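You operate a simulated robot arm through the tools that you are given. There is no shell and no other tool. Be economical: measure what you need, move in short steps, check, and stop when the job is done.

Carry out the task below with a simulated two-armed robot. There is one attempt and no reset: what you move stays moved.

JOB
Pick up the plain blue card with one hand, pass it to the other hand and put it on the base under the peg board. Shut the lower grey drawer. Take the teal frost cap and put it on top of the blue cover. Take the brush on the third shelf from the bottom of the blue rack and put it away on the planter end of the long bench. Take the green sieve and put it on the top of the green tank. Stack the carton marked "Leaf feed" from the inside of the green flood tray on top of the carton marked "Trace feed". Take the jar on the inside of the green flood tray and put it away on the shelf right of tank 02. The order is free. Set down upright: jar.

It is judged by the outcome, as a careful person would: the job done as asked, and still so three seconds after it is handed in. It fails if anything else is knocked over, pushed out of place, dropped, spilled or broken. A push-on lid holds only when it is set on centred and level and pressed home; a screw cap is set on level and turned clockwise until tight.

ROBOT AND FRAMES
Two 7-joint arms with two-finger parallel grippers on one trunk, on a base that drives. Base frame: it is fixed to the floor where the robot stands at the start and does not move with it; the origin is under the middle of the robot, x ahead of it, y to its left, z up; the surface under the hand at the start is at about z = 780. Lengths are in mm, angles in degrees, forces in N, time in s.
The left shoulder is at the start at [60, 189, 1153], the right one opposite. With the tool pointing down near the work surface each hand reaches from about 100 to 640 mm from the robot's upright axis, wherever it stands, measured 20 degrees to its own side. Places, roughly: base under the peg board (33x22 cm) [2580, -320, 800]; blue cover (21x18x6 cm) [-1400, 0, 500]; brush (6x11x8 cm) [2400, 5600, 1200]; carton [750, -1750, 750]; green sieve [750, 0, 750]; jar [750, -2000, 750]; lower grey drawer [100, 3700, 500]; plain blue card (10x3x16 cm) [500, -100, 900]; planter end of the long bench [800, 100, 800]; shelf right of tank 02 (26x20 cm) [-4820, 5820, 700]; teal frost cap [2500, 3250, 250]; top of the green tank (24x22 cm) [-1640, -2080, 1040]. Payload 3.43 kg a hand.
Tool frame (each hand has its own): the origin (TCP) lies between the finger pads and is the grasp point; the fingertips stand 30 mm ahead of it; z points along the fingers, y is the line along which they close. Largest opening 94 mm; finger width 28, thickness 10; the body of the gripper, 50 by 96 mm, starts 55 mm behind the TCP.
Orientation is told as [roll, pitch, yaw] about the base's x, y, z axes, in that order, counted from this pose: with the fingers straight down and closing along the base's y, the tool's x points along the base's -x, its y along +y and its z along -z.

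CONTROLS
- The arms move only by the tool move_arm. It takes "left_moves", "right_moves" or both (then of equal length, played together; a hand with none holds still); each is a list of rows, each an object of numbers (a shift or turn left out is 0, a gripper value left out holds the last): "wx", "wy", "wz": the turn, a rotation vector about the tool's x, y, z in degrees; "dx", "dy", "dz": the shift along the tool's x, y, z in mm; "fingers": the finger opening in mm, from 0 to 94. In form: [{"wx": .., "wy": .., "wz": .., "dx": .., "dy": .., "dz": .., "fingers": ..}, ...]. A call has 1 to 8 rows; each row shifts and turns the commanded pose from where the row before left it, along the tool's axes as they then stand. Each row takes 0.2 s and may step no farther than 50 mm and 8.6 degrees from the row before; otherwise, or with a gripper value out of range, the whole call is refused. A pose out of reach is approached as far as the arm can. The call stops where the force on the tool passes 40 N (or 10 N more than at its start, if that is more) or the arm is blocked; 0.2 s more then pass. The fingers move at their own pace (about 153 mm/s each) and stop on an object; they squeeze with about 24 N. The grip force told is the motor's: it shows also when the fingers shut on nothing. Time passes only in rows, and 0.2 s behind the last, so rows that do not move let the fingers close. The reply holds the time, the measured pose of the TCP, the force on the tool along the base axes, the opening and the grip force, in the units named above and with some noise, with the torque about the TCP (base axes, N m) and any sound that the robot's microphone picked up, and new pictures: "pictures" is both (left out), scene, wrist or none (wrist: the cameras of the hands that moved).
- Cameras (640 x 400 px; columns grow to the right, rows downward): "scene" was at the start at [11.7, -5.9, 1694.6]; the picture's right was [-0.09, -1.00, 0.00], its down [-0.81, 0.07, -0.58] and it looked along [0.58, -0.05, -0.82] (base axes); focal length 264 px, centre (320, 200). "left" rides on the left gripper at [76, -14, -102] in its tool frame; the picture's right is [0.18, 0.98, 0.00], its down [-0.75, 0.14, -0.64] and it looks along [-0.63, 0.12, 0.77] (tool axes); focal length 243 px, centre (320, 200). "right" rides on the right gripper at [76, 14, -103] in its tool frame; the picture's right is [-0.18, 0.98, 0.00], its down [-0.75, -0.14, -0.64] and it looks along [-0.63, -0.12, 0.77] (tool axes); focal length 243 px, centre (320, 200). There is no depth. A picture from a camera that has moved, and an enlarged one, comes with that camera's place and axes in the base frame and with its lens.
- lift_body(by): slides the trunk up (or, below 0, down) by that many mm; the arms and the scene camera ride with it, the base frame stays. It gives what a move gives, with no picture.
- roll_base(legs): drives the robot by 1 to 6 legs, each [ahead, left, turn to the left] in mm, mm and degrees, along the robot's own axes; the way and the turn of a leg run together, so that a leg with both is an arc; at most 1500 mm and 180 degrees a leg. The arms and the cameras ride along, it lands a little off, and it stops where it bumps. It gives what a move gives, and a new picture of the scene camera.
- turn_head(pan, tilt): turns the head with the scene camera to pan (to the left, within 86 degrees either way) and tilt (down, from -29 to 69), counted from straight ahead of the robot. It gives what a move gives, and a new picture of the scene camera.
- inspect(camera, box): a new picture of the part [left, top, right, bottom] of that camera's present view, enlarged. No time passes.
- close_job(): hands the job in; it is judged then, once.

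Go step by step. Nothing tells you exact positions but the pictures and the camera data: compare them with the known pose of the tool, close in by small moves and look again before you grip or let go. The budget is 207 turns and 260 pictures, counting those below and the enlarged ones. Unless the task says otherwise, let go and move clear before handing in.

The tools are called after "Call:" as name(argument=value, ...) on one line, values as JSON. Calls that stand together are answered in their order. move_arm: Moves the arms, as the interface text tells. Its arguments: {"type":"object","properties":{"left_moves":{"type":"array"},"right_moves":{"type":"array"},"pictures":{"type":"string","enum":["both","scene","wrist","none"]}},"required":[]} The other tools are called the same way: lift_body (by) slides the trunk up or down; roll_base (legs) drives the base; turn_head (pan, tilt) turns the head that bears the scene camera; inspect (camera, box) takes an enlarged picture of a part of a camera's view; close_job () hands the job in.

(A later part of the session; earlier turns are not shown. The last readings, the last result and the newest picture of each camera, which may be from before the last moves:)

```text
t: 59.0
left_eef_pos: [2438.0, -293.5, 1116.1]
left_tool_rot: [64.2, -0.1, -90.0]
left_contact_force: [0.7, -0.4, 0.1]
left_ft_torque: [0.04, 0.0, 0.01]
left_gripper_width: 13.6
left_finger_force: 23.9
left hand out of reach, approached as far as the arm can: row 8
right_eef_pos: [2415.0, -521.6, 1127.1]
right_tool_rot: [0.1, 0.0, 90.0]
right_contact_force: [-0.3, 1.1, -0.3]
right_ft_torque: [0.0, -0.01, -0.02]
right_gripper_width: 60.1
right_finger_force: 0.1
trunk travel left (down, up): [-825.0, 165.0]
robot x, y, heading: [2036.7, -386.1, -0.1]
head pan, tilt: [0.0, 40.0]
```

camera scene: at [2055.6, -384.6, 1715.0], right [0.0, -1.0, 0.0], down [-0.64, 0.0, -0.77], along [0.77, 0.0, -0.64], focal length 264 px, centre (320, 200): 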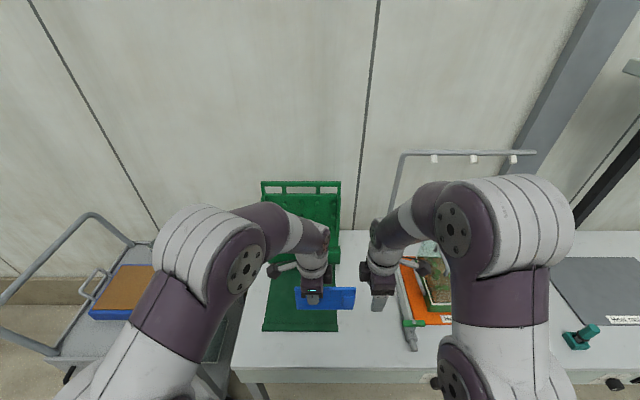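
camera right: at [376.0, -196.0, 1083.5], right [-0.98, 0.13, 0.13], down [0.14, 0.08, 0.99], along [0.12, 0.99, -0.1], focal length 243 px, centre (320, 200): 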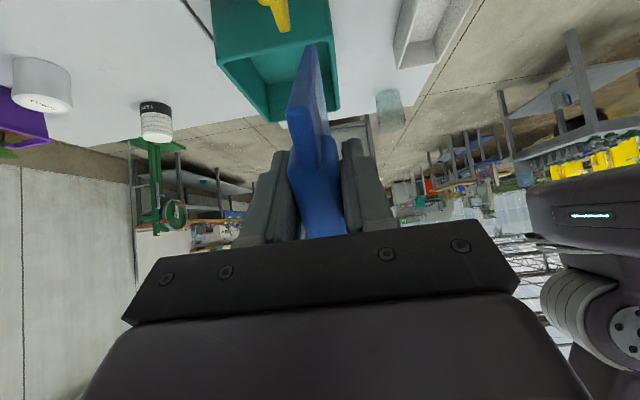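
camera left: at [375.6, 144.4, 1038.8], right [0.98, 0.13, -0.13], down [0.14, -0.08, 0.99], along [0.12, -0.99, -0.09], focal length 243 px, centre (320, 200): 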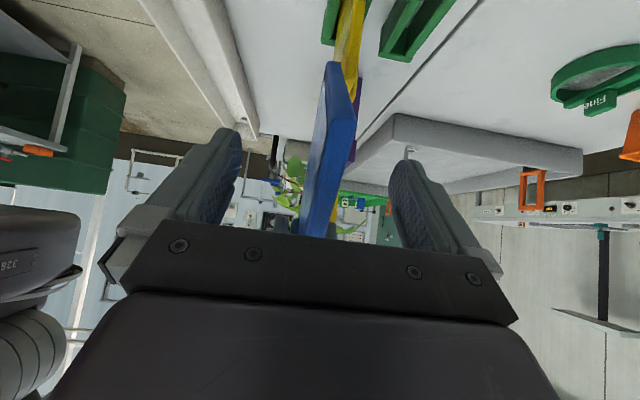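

Call:
move_arm(right_moves=[{"dy": 40, "dz": -20}, {"dy": 40, "dz": -20}, {"dy": 40, "dz": -20}], pictures="none")

Call:
lift_body(by=-200)

Call:
move_arm(left_moves=[{"dz": 40, "dy": 19}, {"dz": 35, "dy": 16}, {}], pictures="both")

```text
t: 59.8
left_eef_pos: [2435.4, -293.7, 1116.7]
left_tool_rot: [64.3, 0.0, -90.0]
left_contact_force: [-0.9, 0.3, -0.5]
left_ft_torque: [-0.02, 0.0, 0.01]
left_gripper_width: 13.5
left_finger_force: 23.5
right_eef_pos: [2290.3, -524.1, 1185.3]
right_tool_rot: [-0.1, 0.0, 90.0]
right_contact_force: [-1.0, 0.3, -0.3]
right_ft_torque: [0.04, 0.0, 0.0]
right_gripper_width: 60.0
right_finger_force: 0.1
trunk travel left (down, up): [-825.0, 165.0]
robot x, y, heading: [2033.9, -384.0, 0.0]
head pan, tilt: [0.0, 40.0]
```

```text
t: 62.0
left_eef_pos: [2437.9, -293.3, 916.1]
left_tool_rot: [64.3, 0.0, -89.9]
left_contact_force: [-0.1, 0.7, -0.6]
left_ft_torque: [0.05, 0.01, -0.01]
left_gripper_width: 13.8
left_finger_force: 24.1
right_eef_pos: [2293.1, -523.7, 985.4]
right_tool_rot: [0.1, 0.0, 90.0]
right_contact_force: [-0.4, 0.1, 0.5]
right_ft_torque: [-0.02, 0.03, -0.03]
right_gripper_width: 60.0
right_finger_force: 0.0
trunk travel left (down, up): [-625.0, 365.0]
robot x, y, heading: [2034.6, -387.3, -0.1]
head pan, tilt: [0.0, 40.0]
```

```text
t: 62.8
left_eef_pos: [2520.6, -291.6, 915.7]
left_tool_rot: [64.2, -0.1, -90.0]
left_contact_force: [-0.9, -0.1, 0.1]
left_ft_torque: [-0.02, -0.01, 0.02]
left_gripper_width: 13.5
left_finger_force: 24.1
right_eef_pos: [2291.9, -524.0, 984.7]
right_tool_rot: [0.0, 0.0, 90.0]
right_contact_force: [0.0, -0.3, 0.8]
right_ft_torque: [0.01, -0.01, 0.0]
right_gripper_width: 60.0
right_finger_force: 0.1
trunk travel left (down, up): [-625.0, 365.0]
robot x, y, heading: [2028.6, -384.6, 0.1]
head pan, tilt: [0.0, 40.0]
camera scene: at [2056.3, -384.9, 1514.9], right [0.0, -1.0, 0.0], down [-0.64, 0.0, -0.77], along [0.77, 0.0, -0.64], focal length 264 px, centre (320, 200)
camera left: at [2422.5, -217.2, 945.9], right [0.43, 0.19, 0.88], down [-0.52, -0.75, 0.41], along [0.74, -0.63, -0.23], focal length 243 px, centre (320, 200)
```

scene: 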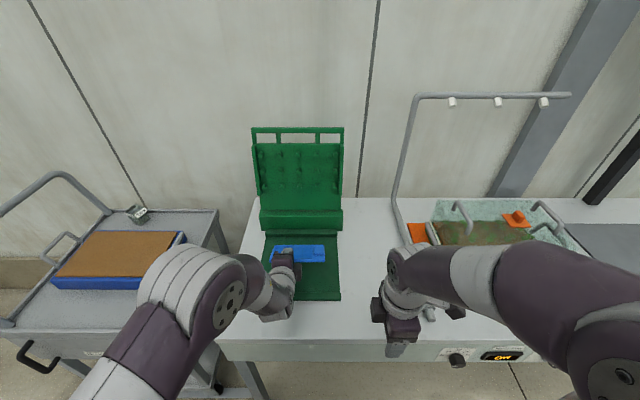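
left: 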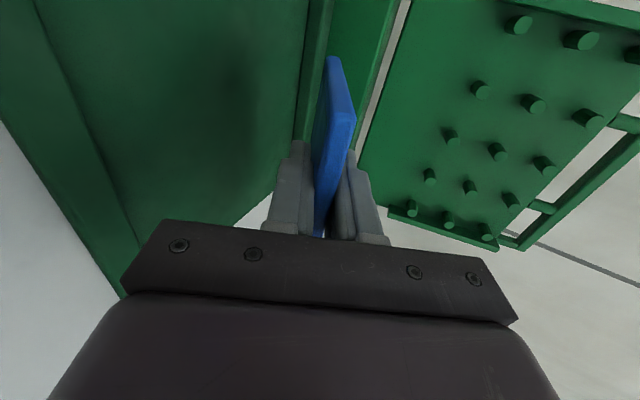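

Call:
lift_body(by=-55)

Call:
move_arm(left_moves=[{"dz": 18, "dy": 9}, {"dz": 4.4, "dy": -9}], pictures="scene")

Call:
inspect(camera="left", box=[160, 0, 480, 240])

```text
t: 63.8
left_eef_pos: [2520.1, -292.2, 860.4]
left_tool_rot: [64.2, -0.1, -90.0]
left_contact_force: [-0.2, 0.0, 0.4]
left_ft_torque: [0.07, 0.01, -0.05]
left_gripper_width: 13.5
left_finger_force: 24.3
right_eef_pos: [2292.5, -523.8, 930.1]
right_tool_rot: [0.0, 0.0, 89.9]
right_contact_force: [0.1, -0.7, 0.7]
right_ft_torque: [0.0, 0.01, 0.0]
right_gripper_width: 60.2
right_finger_force: 0.1
trunk travel left (down, up): [-570.0, 420.0]
robot x, y, heading: [2033.6, -382.5, 0.2]
head pan, tilt: [0.0, 40.0]
```

```text
t: 64.3
left_eef_pos: [2539.6, -292.8, 849.6]
left_tool_rot: [64.3, 0.0, -89.9]
left_contact_force: [-0.5, -0.2, 0.0]
left_ft_torque: [0.02, -0.01, -0.01]
left_gripper_width: 13.9
left_finger_force: 23.7
right_eef_pos: [2292.3, -524.5, 930.6]
right_tool_rot: [0.0, 0.0, 90.0]
right_contact_force: [-0.3, 0.3, -0.3]
right_ft_torque: [-0.03, -0.01, -0.04]
right_gripper_width: 59.8
right_finger_force: 0.0
trunk travel left (down, up): [-570.0, 420.0]
robot x, y, heading: [2035.0, -387.2, -0.0]
head pan, tilt: [0.0, 40.0]
camera scene: at [2056.7, -384.9, 1459.9], right [0.0, -1.0, 0.0], down [-0.64, 0.0, -0.77], along [0.77, 0.0, -0.64], focal length 264 px, centre (320, 200)
```

scene: 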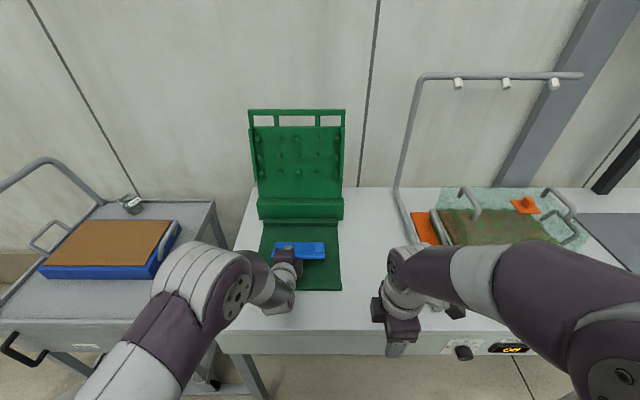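

```text
1.67 times, centred on (320, 120) of left
camera zoom: at [2442.3, -217.6, 880.1], right [0.43, 0.19, 0.88], down [-0.52, -0.75, 0.41], along [0.74, -0.63, -0.23], focal length 404 px, centre (320, 333)
```

zoom: 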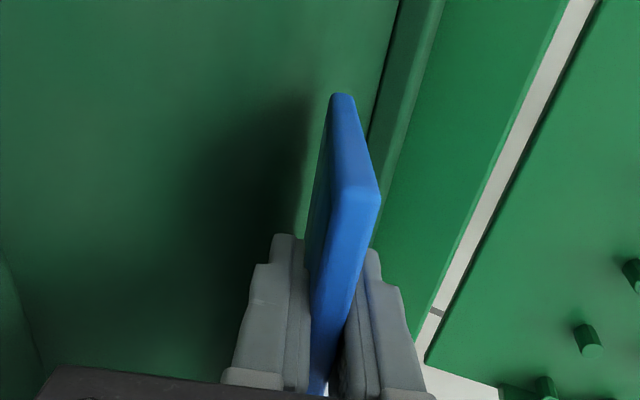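

Call:
move_arm(left_moves=[{"dz": 2.2, "dy": -4.5}, {"dz": 2.2, "dy": -4.5}, {"dz": 2.2, "dy": -4.5}], pictures="none")

```text
t: 65.2
left_eef_pos: [2540.3, -293.6, 837.6]
left_tool_rot: [64.4, -0.2, -90.0]
left_contact_force: [-2.1, -1.7, 8.8]
left_ft_torque: [-0.23, -0.51, -0.08]
left_gripper_width: 13.8
left_finger_force: 23.9
right_eef_pos: [2292.0, -522.5, 930.4]
right_tool_rot: [0.0, 0.0, 90.0]
right_contact_force: [0.7, -0.3, 0.8]
right_ft_torque: [0.03, -0.01, -0.01]
right_gripper_width: 60.0
right_finger_force: 0.1
trunk travel left (down, up): [-570.0, 420.0]
robot x, y, heading: [2035.0, -385.9, 0.1]
head pan, tilt: [0.0, 40.0]
```

Call:
move_arm(left_moves=[{"fingers": 26}, {"fingers": 26}, {"dz": -20}, {"dz": -20}, {"dz": -30}, {"dz": -30}], pictures="both")

```text
t: 66.5
left_eef_pos: [2449.0, -292.7, 879.6]
left_tool_rot: [64.0, 0.0, -90.1]
left_contact_force: [-0.5, 0.0, 1.1]
left_ft_torque: [-0.03, 0.01, 0.0]
left_gripper_width: 26.0
left_finger_force: 0.3
right_eef_pos: [2292.0, -524.6, 929.0]
right_tool_rot: [0.0, 0.0, 90.0]
right_contact_force: [0.3, 0.5, 0.4]
right_ft_torque: [0.01, -0.02, 0.01]
right_gripper_width: 60.0
right_finger_force: 0.1
trunk travel left (down, up): [-570.0, 420.0]
robot x, y, heading: [2031.2, -382.9, -0.1]
head pan, tilt: [0.0, 40.0]
camera scene: at [2056.7, -385.2, 1459.9], right [0.0, -1.0, 0.0], down [-0.64, 0.0, -0.77], along [0.77, 0.0, -0.64], focal length 264 px, centre (320, 200)
camera left: at [2351.4, -217.1, 909.6], right [0.43, 0.19, 0.88], down [-0.52, -0.75, 0.41], along [0.74, -0.63, -0.23], focal length 243 px, centre (320, 200)
```

scene: 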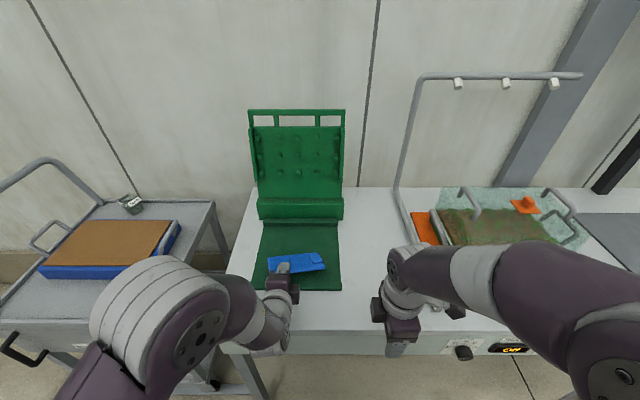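
left: 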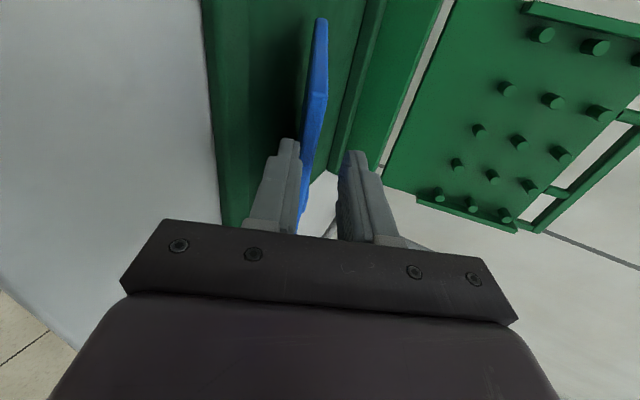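

Call:
inspect(camera="scene", box=[235, 200, 355, 310])

```text
3.64 times, centred on (295, 255) of scene
camera zoom: at [2056.7, -385.2, 1459.9], right [0.0, -1.0, 0.0], down [-0.64, 0.0, -0.77], along [0.77, 0.0, -0.64], focal length 962 px, centre (411, 0)
```

zoom: 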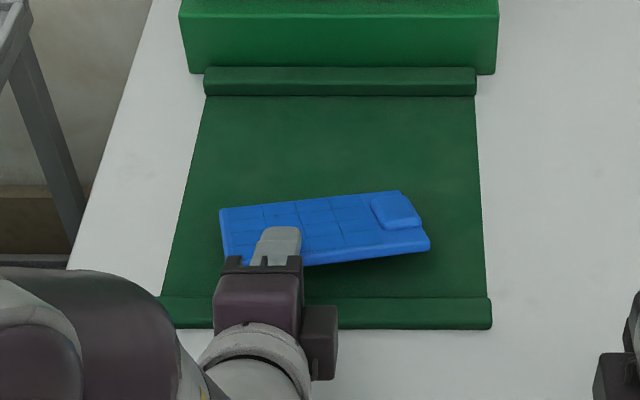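

Call:
move_arm(left_moves=[{"dz": 25}, {"fingers": 0}, {"fingers": 0}, {"dy": 14, "dz": -7}, {"dy": 21, "dz": 43}, {"dy": 12, "dz": 25}], pictures="wrist")

Call:
inspect(camera="scene", box=[235, 200, 355, 310])

```text
t: 68.0
left_eef_pos: [2546.7, -292.4, 883.0]
left_tool_rot: [64.2, 0.0, -90.0]
left_contact_force: [-0.1, 0.3, 0.4]
left_ft_torque: [0.03, 0.02, 0.03]
left_gripper_width: 8.9
left_finger_force: 24.1
right_eef_pos: [2292.8, -524.1, 929.9]
right_tool_rot: [0.0, 0.0, 90.0]
right_contact_force: [-0.1, 0.2, 0.6]
right_ft_torque: [0.0, 0.02, -0.02]
right_gripper_width: 60.1
right_finger_force: 0.1
trunk travel left (down, up): [-570.0, 420.0]
robot x, y, heading: [2033.0, -382.8, -0.1]
head pan, tilt: [0.0, 40.0]
camera left: at [2449.4, -216.5, 913.6], right [0.43, 0.19, 0.88], down [-0.52, -0.75, 0.41], along [0.74, -0.63, -0.23], focal length 243 px, centre (320, 200)
```

left: 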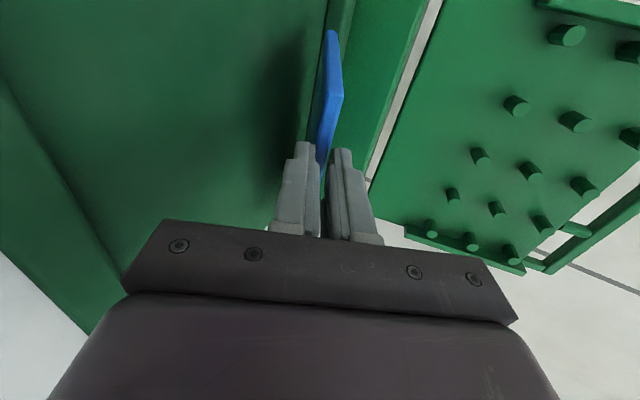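

```text
3.64 times, centred on (295, 255) of scene
camera zoom: at [2056.6, -384.8, 1459.9], right [0.0, -1.0, 0.0], down [-0.64, 0.0, -0.77], along [0.77, 0.0, -0.64], focal length 962 px, centre (411, 0)
```

zoom: 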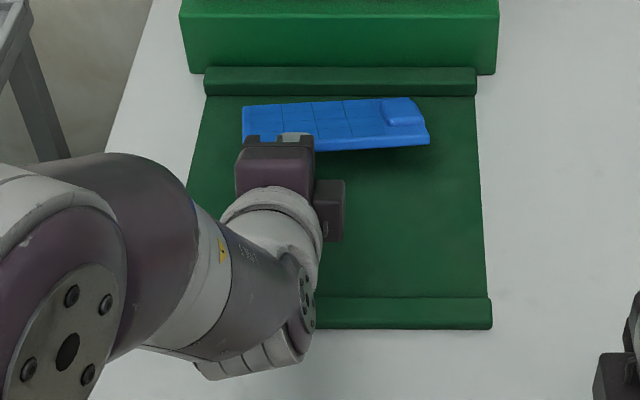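

Call:
move_arm(left_moves=[{"dz": 4.4, "dy": -9}, {"dz": 4.4, "dy": -9}, {"dz": 2.2, "dy": -4.5}], pictures="none")

Call:
inspect(camera="scene", box=[235, 200, 355, 310])

```text
t: 68.8
left_eef_pos: [2548.1, -293.2, 857.9]
left_tool_rot: [64.1, -0.1, -89.9]
left_contact_force: [-0.8, -0.8, 0.4]
left_ft_torque: [-0.03, -0.09, 0.04]
left_gripper_width: 8.7
left_finger_force: 24.1
right_eef_pos: [2292.8, -523.5, 929.5]
right_tool_rot: [0.0, 0.1, 90.0]
right_contact_force: [-0.7, 0.6, 0.4]
right_ft_torque: [-0.03, 0.0, 0.03]
right_gripper_width: 60.0
right_finger_force: 0.0
trunk travel left (down, up): [-570.0, 420.0]
robot x, y, heading: [2032.1, -384.2, 0.1]
head pan, tilt: [0.0, 40.0]
```

```text
3.64 times, centred on (295, 255) of scene
camera zoom: at [2056.9, -384.9, 1459.9], right [0.0, -1.0, 0.0], down [-0.64, 0.0, -0.77], along [0.77, 0.0, -0.64], focal length 962 px, centre (411, 0)
```

zoom: 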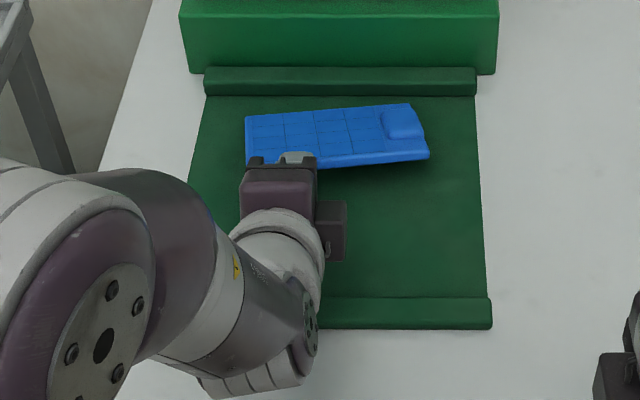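

Call:
move_arm(left_moves=[{"wx": -8}, {"dz": 1.5, "dy": -4.7}, {"dz": 1.5, "dy": -4.7}, {"dz": 1.5, "dy": -4.7}], pictures="none")

Call:
move_arm(left_moves=[{"fingers": 24}, {"dz": -25}, {"dz": -30}, {"dz": -30}], pictures="none")

Call:
inspect(camera="scene", box=[235, 200, 355, 310])

```text
t: 69.8
left_eef_pos: [2547.2, -293.6, 844.7]
left_tool_rot: [72.2, -0.1, -89.9]
left_contact_force: [-0.3, -0.6, 0.7]
left_ft_torque: [-0.06, -0.02, 0.03]
left_gripper_width: 9.0
left_finger_force: 23.9
right_eef_pos: [2293.2, -523.6, 930.4]
right_tool_rot: [0.1, -0.1, 90.1]
right_contact_force: [0.3, -0.5, 0.4]
right_ft_torque: [-0.02, 0.02, 0.01]
right_gripper_width: 59.7
right_finger_force: 0.0
trunk travel left (down, up): [-570.0, 420.0]
robot x, y, heading: [2031.2, -385.7, -0.1]
head pan, tilt: [0.0, 40.0]
```

```text
t: 70.8
left_eef_pos: [2496.6, -298.4, 871.2]
left_tool_rot: [71.8, -0.1, -90.1]
left_contact_force: [1.2, 0.3, 0.2]
left_ft_torque: [0.03, 0.0, 0.0]
left_gripper_width: 24.1
left_finger_force: 0.0
left hand out of reach, approached as far as the arm can: row 3, 4
right_eef_pos: [2293.2, -523.6, 929.7]
right_tool_rot: [0.0, 0.0, 90.0]
right_contact_force: [0.1, 1.3, 0.1]
right_ft_torque: [-0.03, -0.02, 0.02]
right_gripper_width: 59.8
right_finger_force: 0.0
trunk travel left (down, up): [-570.0, 420.0]
robot x, y, heading: [2032.8, -384.2, -0.0]
head pan, tilt: [0.0, 40.0]
```

```text
3.64 times, centred on (295, 255) of scene
camera zoom: at [2057.1, -385.1, 1459.9], right [0.0, -1.0, 0.0], down [-0.64, 0.0, -0.77], along [0.77, 0.0, -0.64], focal length 962 px, centre (411, 0)
```

zoom: 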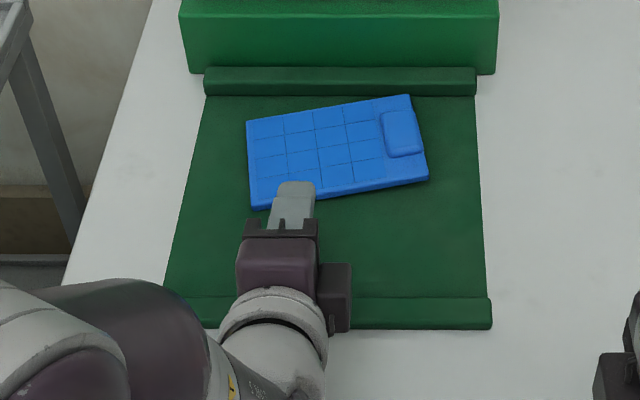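

Call:
roll_base(legs=[[-350, 0, 0]])

Call:
lift_body(by=255)

Call:
move_arm(left_moves=[{"wx": 8.2}, {"wx": 8.2}, {"wx": 8.2}, {"wx": 8.2}, {"wx": 8.2}, {"wx": 8.2}, {"wx": 8.2}, {"wx": 8.2}], right_moves=[{"wz": 8.2}, {"wz": 8.2}, {"wz": 8.2}, {"wz": 8.2}, {"wz": 8.2}, {"wz": 8.2}, {"wz": 8.2}, {"wz": 8.2}], pictures="none")

```text
t: 73.0
left_eef_pos: [2145.3, -295.8, 870.9]
left_tool_rot: [71.8, -0.1, -89.2]
left_contact_force: [0.5, -0.5, 0.4]
left_ft_torque: [0.01, -0.01, 0.0]
left_gripper_width: 23.7
left_finger_force: 0.0
right_eef_pos: [1943.3, -522.6, 929.3]
right_tool_rot: [0.0, 0.1, 90.6]
right_contact_force: [0.0, 0.0, 0.7]
right_ft_torque: [0.03, 0.0, -0.01]
right_gripper_width: 60.1
right_finger_force: 0.0
trunk travel left (down, up): [-570.0, 420.0]
robot x, y, heading: [1681.9, -385.6, 0.9]
head pan, tilt: [0.0, 40.0]
camera scene: at [1706.5, -386.8, 1459.9], right [0.01, -1.0, 0.0], down [-0.64, -0.01, -0.77], along [0.77, 0.01, -0.64], focal length 264 px, centre (320, 200)
```

scene: 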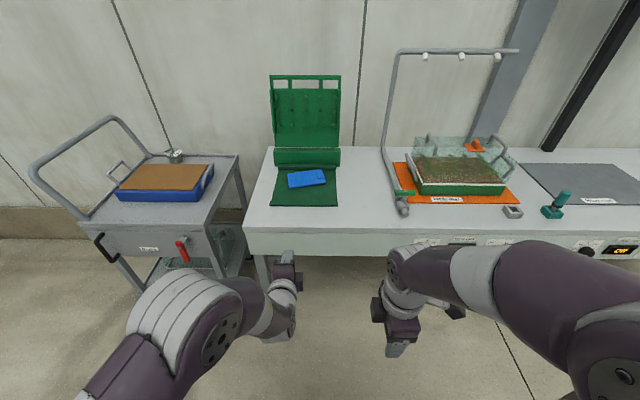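

```text
t: 75.6
left_eef_pos: [2146.0, -295.4, 1126.5]
left_tool_rot: [72.0, -0.1, -89.4]
left_contact_force: [-0.4, -0.1, -0.2]
left_ft_torque: [-0.04, 0.03, 0.02]
left_gripper_width: 24.2
left_finger_force: 0.0
right_eef_pos: [1944.9, -523.8, 1184.5]
right_tool_rot: [0.0, -0.1, 90.5]
right_contact_force: [-0.9, 0.4, 0.5]
right_ft_torque: [-0.01, -0.02, -0.02]
right_gripper_width: 60.1
right_finger_force: 0.2
trunk travel left (down, up): [-825.0, 165.0]
robot x, y, heading: [1685.5, -388.1, 1.0]
head pan, tilt: [0.0, 40.0]
```

```text
t: 77.4
left_eef_pos: [2147.4, -296.1, 1126.5]
left_tool_rot: [6.1, -0.2, -89.3]
left_contact_force: [0.1, -0.1, -0.1]
left_ft_torque: [0.03, 0.03, -0.01]
left_gripper_width: 24.1
left_finger_force: 0.1
right_eef_pos: [1946.3, -523.1, 1184.1]
right_tool_rot: [0.0, 0.1, 24.9]
right_contact_force: [0.7, 0.5, -0.3]
right_ft_torque: [-0.01, 0.0, 0.01]
right_gripper_width: 60.3
right_finger_force: 0.0
trunk travel left (down, up): [-825.0, 165.0]
robot x, y, heading: [1683.0, -385.6, 0.6]
head pan, tilt: [0.0, 40.0]
```

Call:
roll_base(legs=[[-180, 0, -0.6], [0, 1500, 0], [0, 1500, 0], [0, 640, 0]])

```text
t: 96.1
left_eef_pos: [2005.7, 3312.7, 1127.3]
left_tool_rot: [6.4, 0.1, -91.8]
left_contact_force: [-0.5, -1.1, -0.5]
left_ft_torque: [-0.03, 0.02, 0.0]
left_gripper_width: 24.0
left_finger_force: 0.1
right_eef_pos: [1795.2, 3094.5, 1185.4]
right_tool_rot: [0.0, 0.0, 22.7]
right_contact_force: [-0.4, -0.2, -0.9]
right_ft_torque: [0.02, 0.01, -0.03]
right_gripper_width: 60.0
right_finger_force: 0.0
trunk travel left (down, up): [-825.0, 165.0]
robot x, y, heading: [1533.3, 3239.8, -2.0]
head pan, tilt: [0.0, 40.0]
camera scene: at [1563.4, 3240.4, 1714.9], right [-0.03, -1.0, 0.0], down [-0.64, 0.02, -0.77], along [0.77, -0.02, -0.64], focal length 264 px, centre (320, 200)
```

scene: 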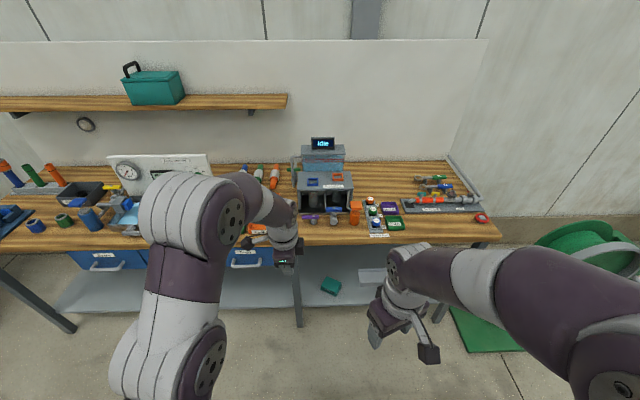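

Call:
roll_base(legs=[[0, 0, 2]])

Call:
inspect(camera="scene", box=[250, 210, 420, 340])

```text
t: 96.9
left_eef_pos: [2001.3, 3329.4, 1126.1]
left_tool_rot: [6.3, 0.0, -89.8]
left_contact_force: [0.2, 0.5, -0.3]
left_ft_torque: [-0.01, 0.02, 0.01]
left_gripper_width: 24.0
left_finger_force: 0.0
right_eef_pos: [1799.2, 3102.9, 1184.3]
right_tool_rot: [0.0, -0.1, 24.5]
right_contact_force: [0.3, 0.1, 0.4]
right_ft_torque: [0.02, 0.0, 0.01]
right_gripper_width: 60.1
right_finger_force: 0.0
trunk travel left (down, up): [-825.0, 165.0]
robot x, y, heading: [1539.6, 3241.3, 0.2]
head pan, tilt: [0.0, 40.0]
camera scene: at [1563.4, 3241.5, 1714.9], right [0.0, -1.0, 0.0], down [-0.64, 0.0, -0.77], along [0.77, 0.0, -0.64], focal length 264 px, centre (320, 200)
```

scene: 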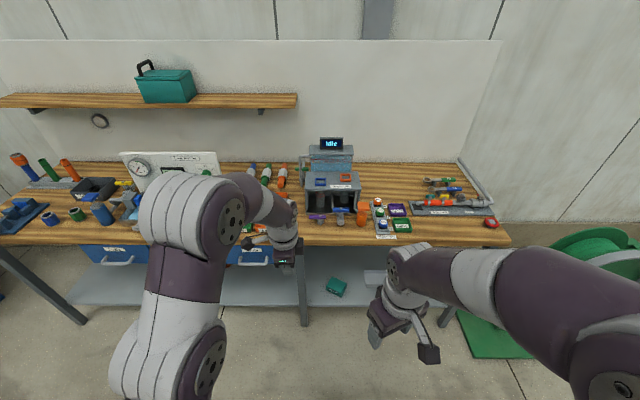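

```text
3.08 times, centred on (335, 275) of scene
camera zoom: at [1563.4, 3241.5, 1714.9], right [0.0, -1.0, 0.0], down [-0.64, 0.0, -0.77], along [0.77, 0.0, -0.64], focal length 814 px, centre (274, -31)
```

zoom: 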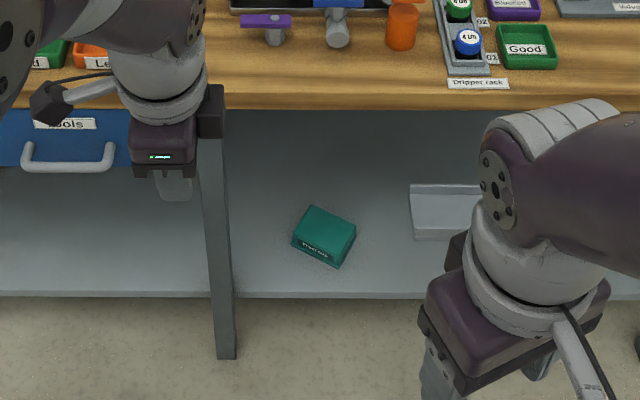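

Call:
move_arm(left_moves=[{"dy": -45}, {"dy": -45}, {"dy": -45}, {"dy": -45}, {"wx": 6.3}], right_moves=[{"wz": 8.2}, {"wz": 8.2}, {"wz": 8.2}, {}, {}], pictures="none")

Call:
roll_base(legs=[[300, 60, 0]])

Call:
lift_body(by=-560)

Call:
turn_head(pan=-15, tilt=45)

```text
t: 98.1
left_eef_pos: [1824.6, 3328.4, 1108.3]
left_tool_rot: [-0.1, 0.0, -89.8]
left_contact_force: [0.4, 0.4, -0.2]
left_ft_torque: [0.01, 0.02, -0.01]
left_gripper_width: 24.3
left_finger_force: 0.0
right_eef_pos: [1802.5, 3103.7, 1184.6]
right_tool_rot: [0.1, 0.1, 0.0]
right_contact_force: [0.0, -1.0, -0.2]
right_ft_torque: [0.0, 0.02, 0.03]
right_gripper_width: 59.9
right_finger_force: 0.0
trunk travel left (down, up): [-825.0, 165.0]
robot x, y, heading: [1540.9, 3237.7, 0.4]
head pan, tilt: [0.0, 40.0]
```

```text
t: 100.2
left_eef_pos: [2119.3, 3390.7, 1108.3]
left_tool_rot: [0.0, -0.2, -89.6]
left_contact_force: [-0.5, -0.2, 0.3]
left_ft_torque: [0.01, 0.0, 0.02]
left_gripper_width: 24.0
left_finger_force: 0.0
right_eef_pos: [2096.1, 3167.0, 1185.6]
right_tool_rot: [0.0, 0.0, 0.2]
right_contact_force: [0.8, -0.4, 0.3]
right_ft_torque: [-0.04, 0.04, 0.0]
right_gripper_width: 60.0
right_finger_force: 0.1
trunk travel left (down, up): [-825.0, 165.0]
robot x, y, heading: [1836.4, 3303.0, 0.2]
head pan, tilt: [0.0, 40.0]
camera scene: at [1857.9, 3302.3, 1714.9], right [0.01, -1.0, 0.0], down [-0.64, 0.0, -0.77], along [0.77, 0.01, -0.64], focal length 264 px, centre (320, 200)
```

scene: 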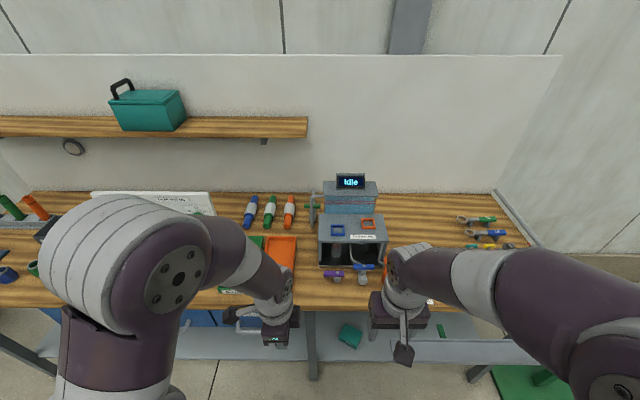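

```text
refused: -560 is not a number from -400 to 400
```

```text
t: 100.9
left_eef_pos: [2120.9, 3389.6, 1106.8]
left_tool_rot: [0.0, 0.0, -89.5]
left_contact_force: [-0.2, -0.8, 0.3]
left_ft_torque: [-0.01, 0.03, -0.03]
left_gripper_width: 24.0
left_finger_force: 0.0
right_eef_pos: [2096.6, 3165.8, 1184.9]
right_tool_rot: [0.0, 0.1, 0.2]
right_contact_force: [0.8, 0.0, -0.7]
right_ft_torque: [-0.01, 0.01, 0.01]
right_gripper_width: 60.0
right_finger_force: 0.1
trunk travel left (down, up): [-825.0, 165.0]
robot x, y, heading: [1834.8, 3304.2, 0.5]
head pan, tilt: [-15.0, 45.0]
camera scene: at [1854.0, 3281.7, 1707.7], right [-0.25, -0.97, 0.0], down [-0.68, 0.18, -0.71], along [0.68, -0.18, -0.71], focal length 264 px, centre (320, 200)
```

scene: 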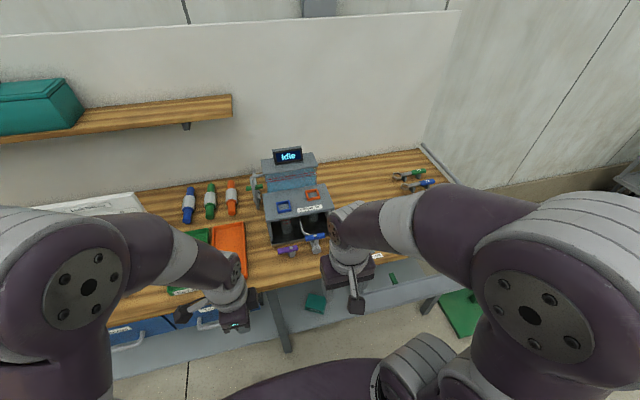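

Call:
lift_body(by=-300)

Call:
lift_body(by=-300)

Call:
move_arm(right_moves=[{"wy": -8, "fingers": 94}, {"wy": -8}, {"wy": -8}, {"wy": -8}], pictures="both")

```text
t: 103.9
left_eef_pos: [2121.3, 3391.2, 807.3]
left_tool_rot: [0.1, 0.0, -89.7]
left_contact_force: [0.3, -0.5, 0.4]
left_ft_torque: [-0.01, -0.01, 0.0]
left_gripper_width: 24.0
left_finger_force: 0.1
right_eef_pos: [2096.5, 3164.9, 885.2]
right_tool_rot: [0.0, 0.0, 0.2]
right_contact_force: [-0.5, 0.0, 0.4]
right_ft_torque: [-0.05, -0.02, 0.01]
right_gripper_width: 59.9
right_finger_force: 0.0
trunk travel left (down, up): [-525.0, 465.0]
robot x, y, heading: [1833.3, 3298.8, 0.1]
head pan, tilt: [-15.0, 45.0]
```

```text
t: 106.9
left_eef_pos: [2119.9, 3390.7, 509.0]
left_tool_rot: [0.0, -0.1, -89.6]
left_contact_force: [-0.6, 0.0, 0.9]
left_ft_torque: [0.04, 0.0, 0.0]
left_gripper_width: 24.0
left_finger_force: 0.0
right_eef_pos: [2095.8, 3165.9, 584.1]
right_tool_rot: [-0.1, 0.0, 0.1]
right_contact_force: [-0.5, -1.0, -0.4]
right_ft_torque: [0.0, 0.0, -0.01]
right_gripper_width: 60.1
right_finger_force: 0.0
trunk travel left (down, up): [-225.0, 765.0]
robot x, y, heading: [1832.8, 3303.9, 0.4]
head pan, tilt: [-15.0, 45.0]
```

```text
t: 107.9
left_eef_pos: [2119.7, 3390.2, 508.6]
left_tool_rot: [0.0, -0.1, -89.6]
left_contact_force: [-0.2, -0.2, 0.2]
left_ft_torque: [-0.04, 0.0, 0.03]
left_gripper_width: 23.9
left_finger_force: 0.0
right_eef_pos: [2142.7, 3182.5, 576.0]
right_tool_rot: [-0.9, -28.6, 0.3]
right_contact_force: [0.0, -0.4, 0.6]
right_ft_torque: [-0.01, 0.03, -0.03]
right_gripper_width: 94.0
right_finger_force: 0.2
right hand out of reach, approached as far as the arm can: row 2, 3, 4
trunk travel left (down, up): [-225.0, 765.0]
robot x, y, heading: [1831.8, 3299.7, 0.4]
head pan, tilt: [-15.0, 45.0]
camera scene: at [1853.0, 3281.5, 1107.7], right [-0.25, -0.97, 0.0], down [-0.68, 0.18, -0.71], along [0.68, -0.18, -0.71], focal length 264 px, centre (320, 200)
camera right: at [2027.0, 3196.8, 629.6], right [0.16, 0.98, 0.08], down [0.35, -0.13, 0.93], along [0.92, -0.13, -0.37], focal length 243 px, centre (320, 200)
```

scene: 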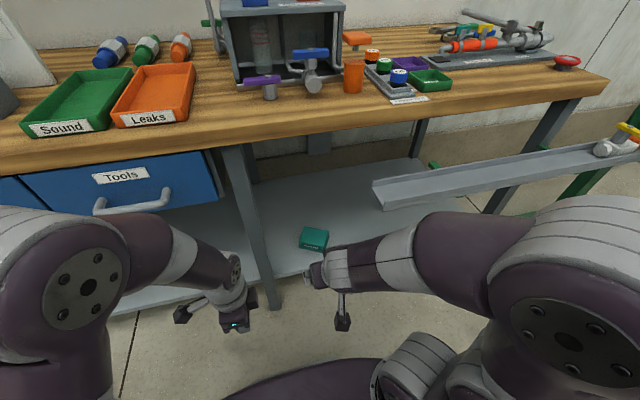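
right: 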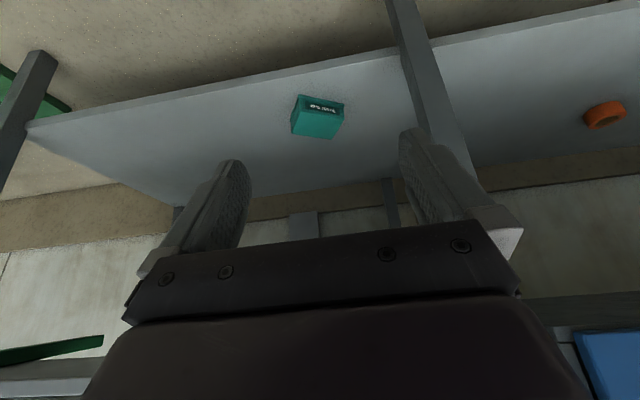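

Call:
inspect(camera="right", box=[270, 75, 370, 155])

Call:
inspect(camera="scene", box=[270, 200, 350, 260])

```text
5.00 times, centred on (320, 115) of right
camera zoom: at [2027.0, 3196.8, 629.6], right [0.16, 0.98, 0.08], down [0.35, -0.13, 0.93], along [0.92, -0.13, -0.37], focal length 1213 px, centre (320, 625)
```

zoom: 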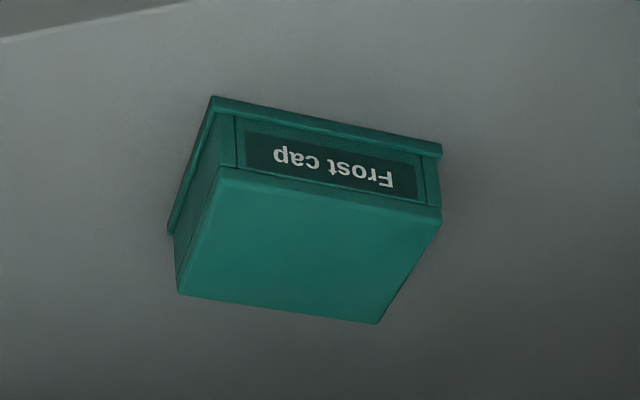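

```text
6.67 times, centred on (310, 230) of scene
camera zoom: at [1853.0, 3281.5, 1107.7], right [-0.25, -0.97, 0.0], down [-0.68, 0.18, -0.71], along [0.68, -0.18, -0.71], focal length 1763 px, centre (387, 0)
```

zoom: 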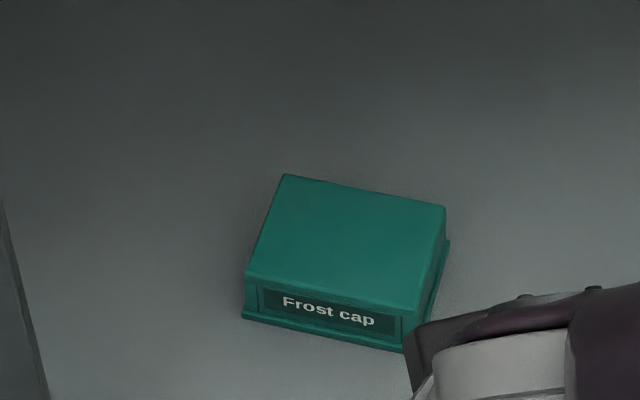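

Call:
move_arm(right_moves=[{"wy": 8.2}, {"wy": 8.2}, {"wy": 8.2}, {"wy": 4}, {"wz": -8}, {"wz": -8}, {"wz": -8}, {"wz": -8}], left_moves=[{"dy": -20}, {"dy": -20}, {"dy": -20}, {"dy": -20}, {}, {}, {}, {}], pictures="none")

Call:
move_arm(right_moves=[{"wz": -8}, {"wz": -8}, {"wz": -8}, {"wz": -6.2}, {"dz": 40}, {"dz": 40}, {"dz": 40}], pictures="none")

Call:
lift_body(by=-100)

Call:
roll_base(legs=[[120, 0, -0.3]])

```text
t: 109.7
left_eef_pos: [2039.1, 3389.4, 507.9]
left_tool_rot: [0.0, -0.1, -89.7]
left_contact_force: [0.2, -0.1, 0.0]
left_ft_torque: [-0.01, 0.01, -0.01]
left_gripper_width: 23.9
left_finger_force: 0.1
right_eef_pos: [2141.3, 3182.3, 577.0]
right_tool_rot: [-0.7, 0.5, 32.0]
right_contact_force: [-0.1, -0.3, 0.3]
right_ft_torque: [0.0, -0.01, 0.02]
right_gripper_width: 93.9
right_finger_force: 0.0
trunk travel left (down, up): [-225.0, 765.0]
robot x, y, heading: [1832.1, 3302.8, 0.6]
head pan, tilt: [-15.0, 45.0]
```

```text
t: 111.3
left_eef_pos: [2040.0, 3389.2, 508.3]
left_tool_rot: [0.1, -0.1, -89.6]
left_contact_force: [-0.1, 0.5, 0.5]
left_ft_torque: [-0.02, -0.03, -0.01]
left_gripper_width: 24.3
left_finger_force: 0.0
right_eef_pos: [2142.0, 3178.6, 455.4]
right_tool_rot: [-0.6, 0.6, 61.9]
right_contact_force: [1.4, -0.9, 1.1]
right_ft_torque: [0.03, 0.04, 0.01]
right_gripper_width: 94.1
right_finger_force: 0.1
trunk travel left (down, up): [-225.0, 765.0]
robot x, y, heading: [1836.2, 3303.9, 0.7]
head pan, tilt: [-15.0, 45.0]
```

```text
t: 112.7
left_eef_pos: [2038.9, 3389.8, 407.4]
left_tool_rot: [0.0, 0.0, -89.6]
left_contact_force: [-0.7, -0.3, -0.2]
left_ft_torque: [0.0, -0.01, 0.01]
left_gripper_width: 24.0
left_finger_force: 0.0
right_eef_pos: [2142.2, 3180.1, 355.9]
right_tool_rot: [-0.5, 0.7, 61.8]
right_contact_force: [-0.3, -0.6, 0.0]
right_ft_torque: [0.0, -0.01, 0.01]
right_gripper_width: 94.1
right_finger_force: 0.0
trunk travel left (down, up): [-125.0, 865.0]
robot x, y, heading: [1838.9, 3302.0, 0.3]
head pan, tilt: [-15.0, 45.0]
```

```text
t: 113.9
left_eef_pos: [2159.0, 3389.9, 408.1]
left_tool_rot: [0.0, -0.1, -89.9]
left_contact_force: [-0.2, 0.4, 0.5]
left_ft_torque: [-0.02, 0.02, -0.01]
left_gripper_width: 23.9
left_finger_force: 0.1
right_eef_pos: [2259.9, 3177.9, 355.0]
right_tool_rot: [-0.4, 0.7, 61.7]
right_contact_force: [0.2, 0.2, 0.5]
right_ft_torque: [-0.03, 0.02, 0.02]
right_gripper_width: 93.9
right_finger_force: 0.0
trunk travel left (down, up): [-125.0, 865.0]
robot x, y, heading: [1953.7, 3307.8, 0.3]
head pan, tilt: [-15.0, 45.0]
camera scene: at [1972.0, 3282.0, 1007.6], right [-0.26, -0.97, 0.0], down [-0.68, 0.18, -0.71], along [0.68, -0.18, -0.71], focal length 264 px, centre (320, 200)
```

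scene: 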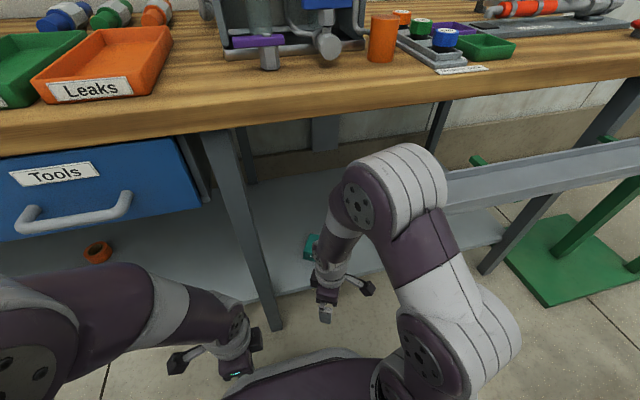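

Call:
move_arm(right_moves=[{"dz": -40}, {"dz": -40}, {"dz": -30}], pictures="none")

Call:
lift_body(by=-120)

Call:
move_arm(right_moves=[{"dy": -44, "dx": -14.4}, {"dy": -44, "dx": -14.4}], pictures="both")

```text
t: 114.7
left_eef_pos: [2159.8, 3388.9, 407.3]
left_tool_rot: [0.0, -0.1, -89.8]
left_contact_force: [-0.4, 0.8, -0.5]
left_ft_torque: [0.04, -0.03, -0.01]
left_gripper_width: 24.2
left_finger_force: 0.0
right_eef_pos: [2261.2, 3182.3, 466.9]
right_tool_rot: [-0.4, 0.7, 61.6]
right_contact_force: [1.3, 0.7, 0.4]
right_ft_torque: [0.03, 0.01, -0.04]
right_gripper_width: 94.0
right_finger_force: 0.0
trunk travel left (down, up): [-125.0, 865.0]
robot x, y, heading: [1959.1, 3304.4, 0.1]
head pan, tilt: [-15.0, 45.0]
```

```text
t: 116.2
left_eef_pos: [2159.5, 3391.1, 289.1]
left_tool_rot: [0.0, -0.2, -89.8]
left_contact_force: [0.3, -0.5, 0.5]
left_ft_torque: [-0.02, 0.01, 0.03]
left_gripper_width: 24.0
left_finger_force: 0.1
right_eef_pos: [2261.9, 3181.6, 346.0]
right_tool_rot: [-0.4, 0.7, 61.7]
right_contact_force: [0.1, 0.3, 0.3]
right_ft_torque: [-0.02, 0.05, 0.02]
right_gripper_width: 94.0
right_finger_force: 0.0
trunk travel left (down, up): [-5.0, 985.0]
robot x, y, heading: [1955.5, 3301.1, 0.4]
head pan, tilt: [-15.0, 45.0]
```

```text
t: 116.8
left_eef_pos: [2159.1, 3388.7, 287.8]
left_tool_rot: [-0.1, -0.2, -89.9]
left_contact_force: [0.4, -0.4, -0.3]
left_ft_torque: [0.01, -0.02, 0.01]
left_gripper_width: 23.8
left_finger_force: 0.1
right_eef_pos: [2355.1, 3166.3, 345.3]
right_tool_rot: [-0.5, 0.7, 61.6]
right_contact_force: [-0.9, 0.7, -0.8]
right_ft_torque: [0.0, 0.0, 0.01]
right_gripper_width: 94.1
right_finger_force: 0.1
trunk travel left (down, up): [-5.0, 985.0]
robot x, y, heading: [1956.8, 3299.3, 0.3]
head pan, tilt: [-15.0, 45.0]
camera scene: at [1972.0, 3282.1, 887.7], right [-0.26, -0.97, 0.0], down [-0.68, 0.18, -0.71], along [0.68, -0.18, -0.71], focal length 264 px, centre (320, 200)
camera right: at [2305.7, 3106.6, 448.9], right [-0.78, 0.63, -0.01], down [0.48, 0.61, 0.63], along [0.41, 0.49, -0.77], focal length 243 px, centre (320, 200)
```

scene: 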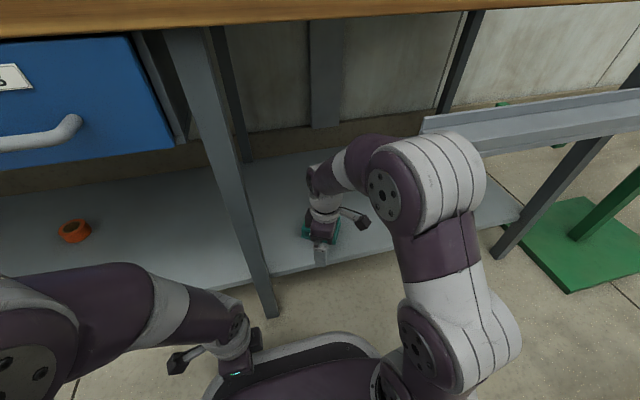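
right: 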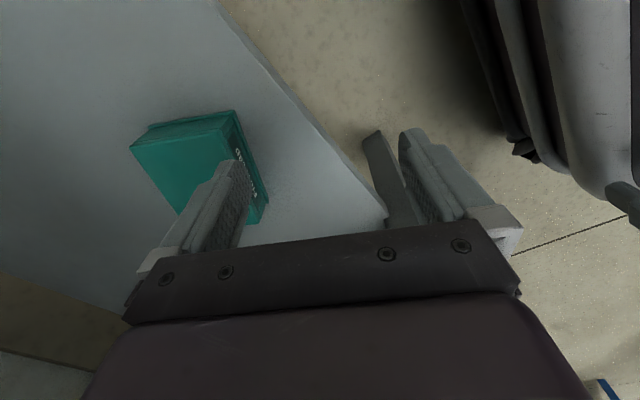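

Call:
move_arm(right_moves=[{"dy": -44, "dx": -14.4}, {"dy": -44, "dx": -14.4}, {"dy": -35, "dx": -14}], pictures="both")

```text
t: 117.6
left_eef_pos: [2158.3, 3389.7, 288.0]
left_tool_rot: [0.0, -0.1, -90.0]
left_contact_force: [1.0, 1.5, -0.2]
left_ft_torque: [-0.01, -0.03, -0.01]
left_gripper_width: 24.1
left_finger_force: 0.2
right_eef_pos: [2471.9, 3146.0, 338.7]
right_tool_rot: [-0.5, 0.7, 61.6]
right_contact_force: [0.3, -1.0, 0.0]
right_ft_torque: [0.01, 0.0, -0.03]
right_gripper_width: 94.2
right_finger_force: 0.0
right hand out of reach, approached as far as the arm can: row 3
trunk travel left (down, up): [-5.0, 985.0]
robot x, y, heading: [1956.4, 3306.4, 0.3]
head pan, tilt: [-15.0, 45.0]
camera scene: at [1972.0, 3282.1, 887.7], right [-0.26, -0.97, 0.0], down [-0.68, 0.18, -0.71], along [0.68, -0.18, -0.71], focal length 264 px, centre (320, 200)
camera right: at [2424.1, 3085.5, 442.6], right [-0.78, 0.63, -0.01], down [0.48, 0.61, 0.63], along [0.41, 0.49, -0.77], focal length 243 px, centre (320, 200)
```

scene: 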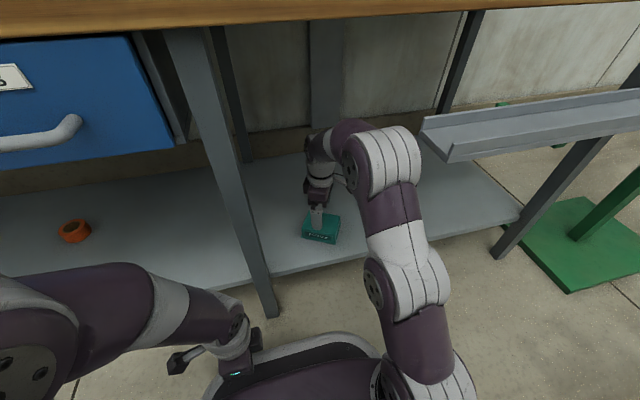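
right: 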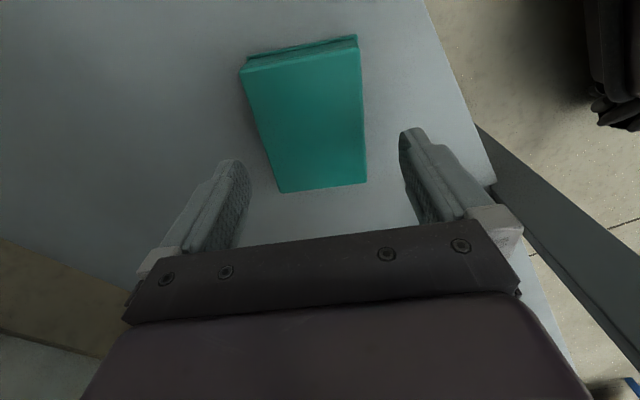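

Call:
roll_base(legs=[[40, 0, 0]])

```text
t: 118.5
left_eef_pos: [2199.3, 3389.8, 288.2]
left_tool_rot: [0.0, -0.2, -89.8]
left_contact_force: [-0.1, -0.2, -0.1]
left_ft_torque: [0.04, 0.0, 0.02]
left_gripper_width: 24.2
left_finger_force: 0.1
right_eef_pos: [2511.7, 3145.4, 337.9]
right_tool_rot: [-0.5, 0.7, 61.7]
right_contact_force: [-0.4, 0.5, 0.2]
right_ft_torque: [-0.01, 0.0, 0.02]
right_gripper_width: 94.1
right_finger_force: 0.0
trunk travel left (down, up): [-5.0, 985.0]
robot x, y, heading: [1993.1, 3303.9, 0.3]
head pan, tilt: [-15.0, 45.0]
camera scene: at [2011.5, 3282.2, 887.6], right [-0.26, -0.97, 0.0], down [-0.68, 0.18, -0.71], along [0.68, -0.18, -0.71], focal length 264 px, centre (320, 200)
```

scene: 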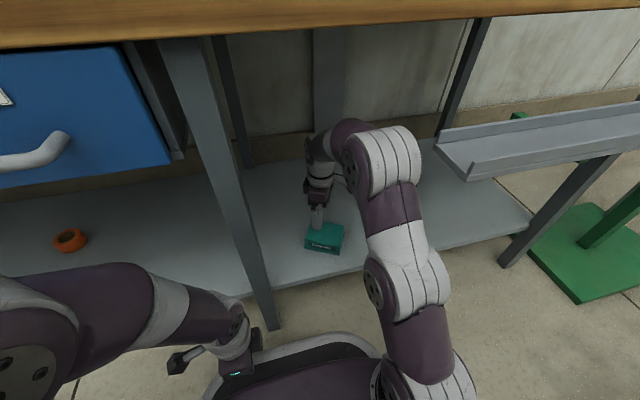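

Call:
move_arm(right_moves=[{"dx": 13.1, "dy": 24.6, "wz": 1.4}, {"dz": 22}, {"dz": 21}], pictures="wrist")

```text
t: 119.3
left_eef_pos: [2198.6, 3389.6, 286.9]
left_tool_rot: [-0.1, -0.1, -89.8]
left_contact_force: [0.2, 0.4, 0.8]
left_ft_torque: [-0.02, -0.02, 0.02]
left_gripper_width: 24.1
left_finger_force: 0.0
right_eef_pos: [2484.3, 3145.2, 295.8]
right_tool_rot: [-0.5, 0.6, 60.3]
right_contact_force: [0.7, 0.2, 0.1]
right_ft_torque: [-0.02, -0.02, 0.0]
right_gripper_width: 94.2
right_finger_force: 0.0
trunk travel left (down, up): [-5.0, 985.0]
robot x, y, heading: [1992.4, 3300.0, 0.1]
head pan, tilt: [-15.0, 45.0]
camera right: at [2434.0, 3087.0, 399.0], right [-0.76, 0.65, -0.01], down [0.49, 0.59, 0.63], along [0.42, 0.48, -0.77], focal length 243 px, centre (320, 200)
```

right: 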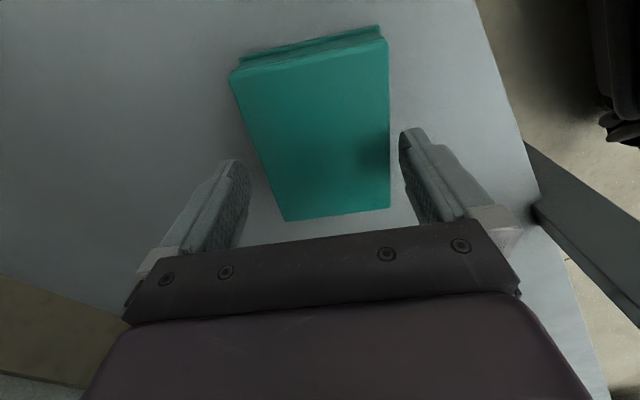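

Call:
move_arm(right_moves=[{"dz": 12}, {"dz": 12}, {"dz": 12}], pictures="wrist")

```text
t: 120.1
left_eef_pos: [2199.3, 3390.2, 287.2]
left_tool_rot: [0.0, -0.2, -89.9]
left_contact_force: [-0.1, 0.3, -0.6]
left_ft_torque: [-0.02, -0.01, 0.02]
left_gripper_width: 24.1
left_finger_force: 0.1
right_eef_pos: [2482.7, 3143.9, 258.7]
right_tool_rot: [-0.5, 0.7, 60.4]
right_contact_force: [0.1, 0.6, 0.4]
right_ft_torque: [-0.01, -0.02, 0.02]
right_gripper_width: 94.1
right_finger_force: 0.0
trunk travel left (down, up): [-5.0, 985.0]
robot x, y, heading: [1991.2, 3305.7, 0.2]
head pan, tilt: [-15.0, 45.0]
camera right: at [2433.9, 3085.9, 363.0], right [-0.76, 0.65, -0.01], down [0.49, 0.59, 0.63], along [0.42, 0.48, -0.77], focal length 243 px, centre (320, 200)
```

right: 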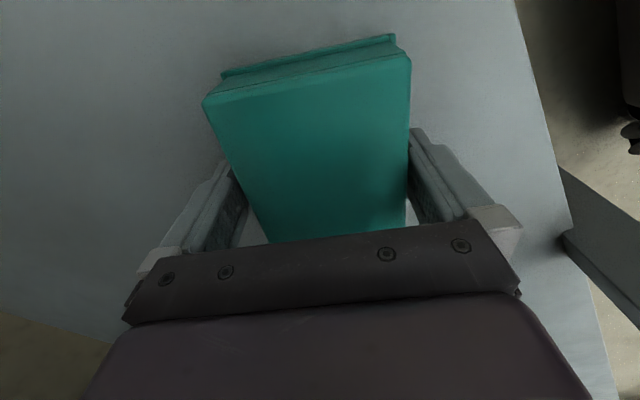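

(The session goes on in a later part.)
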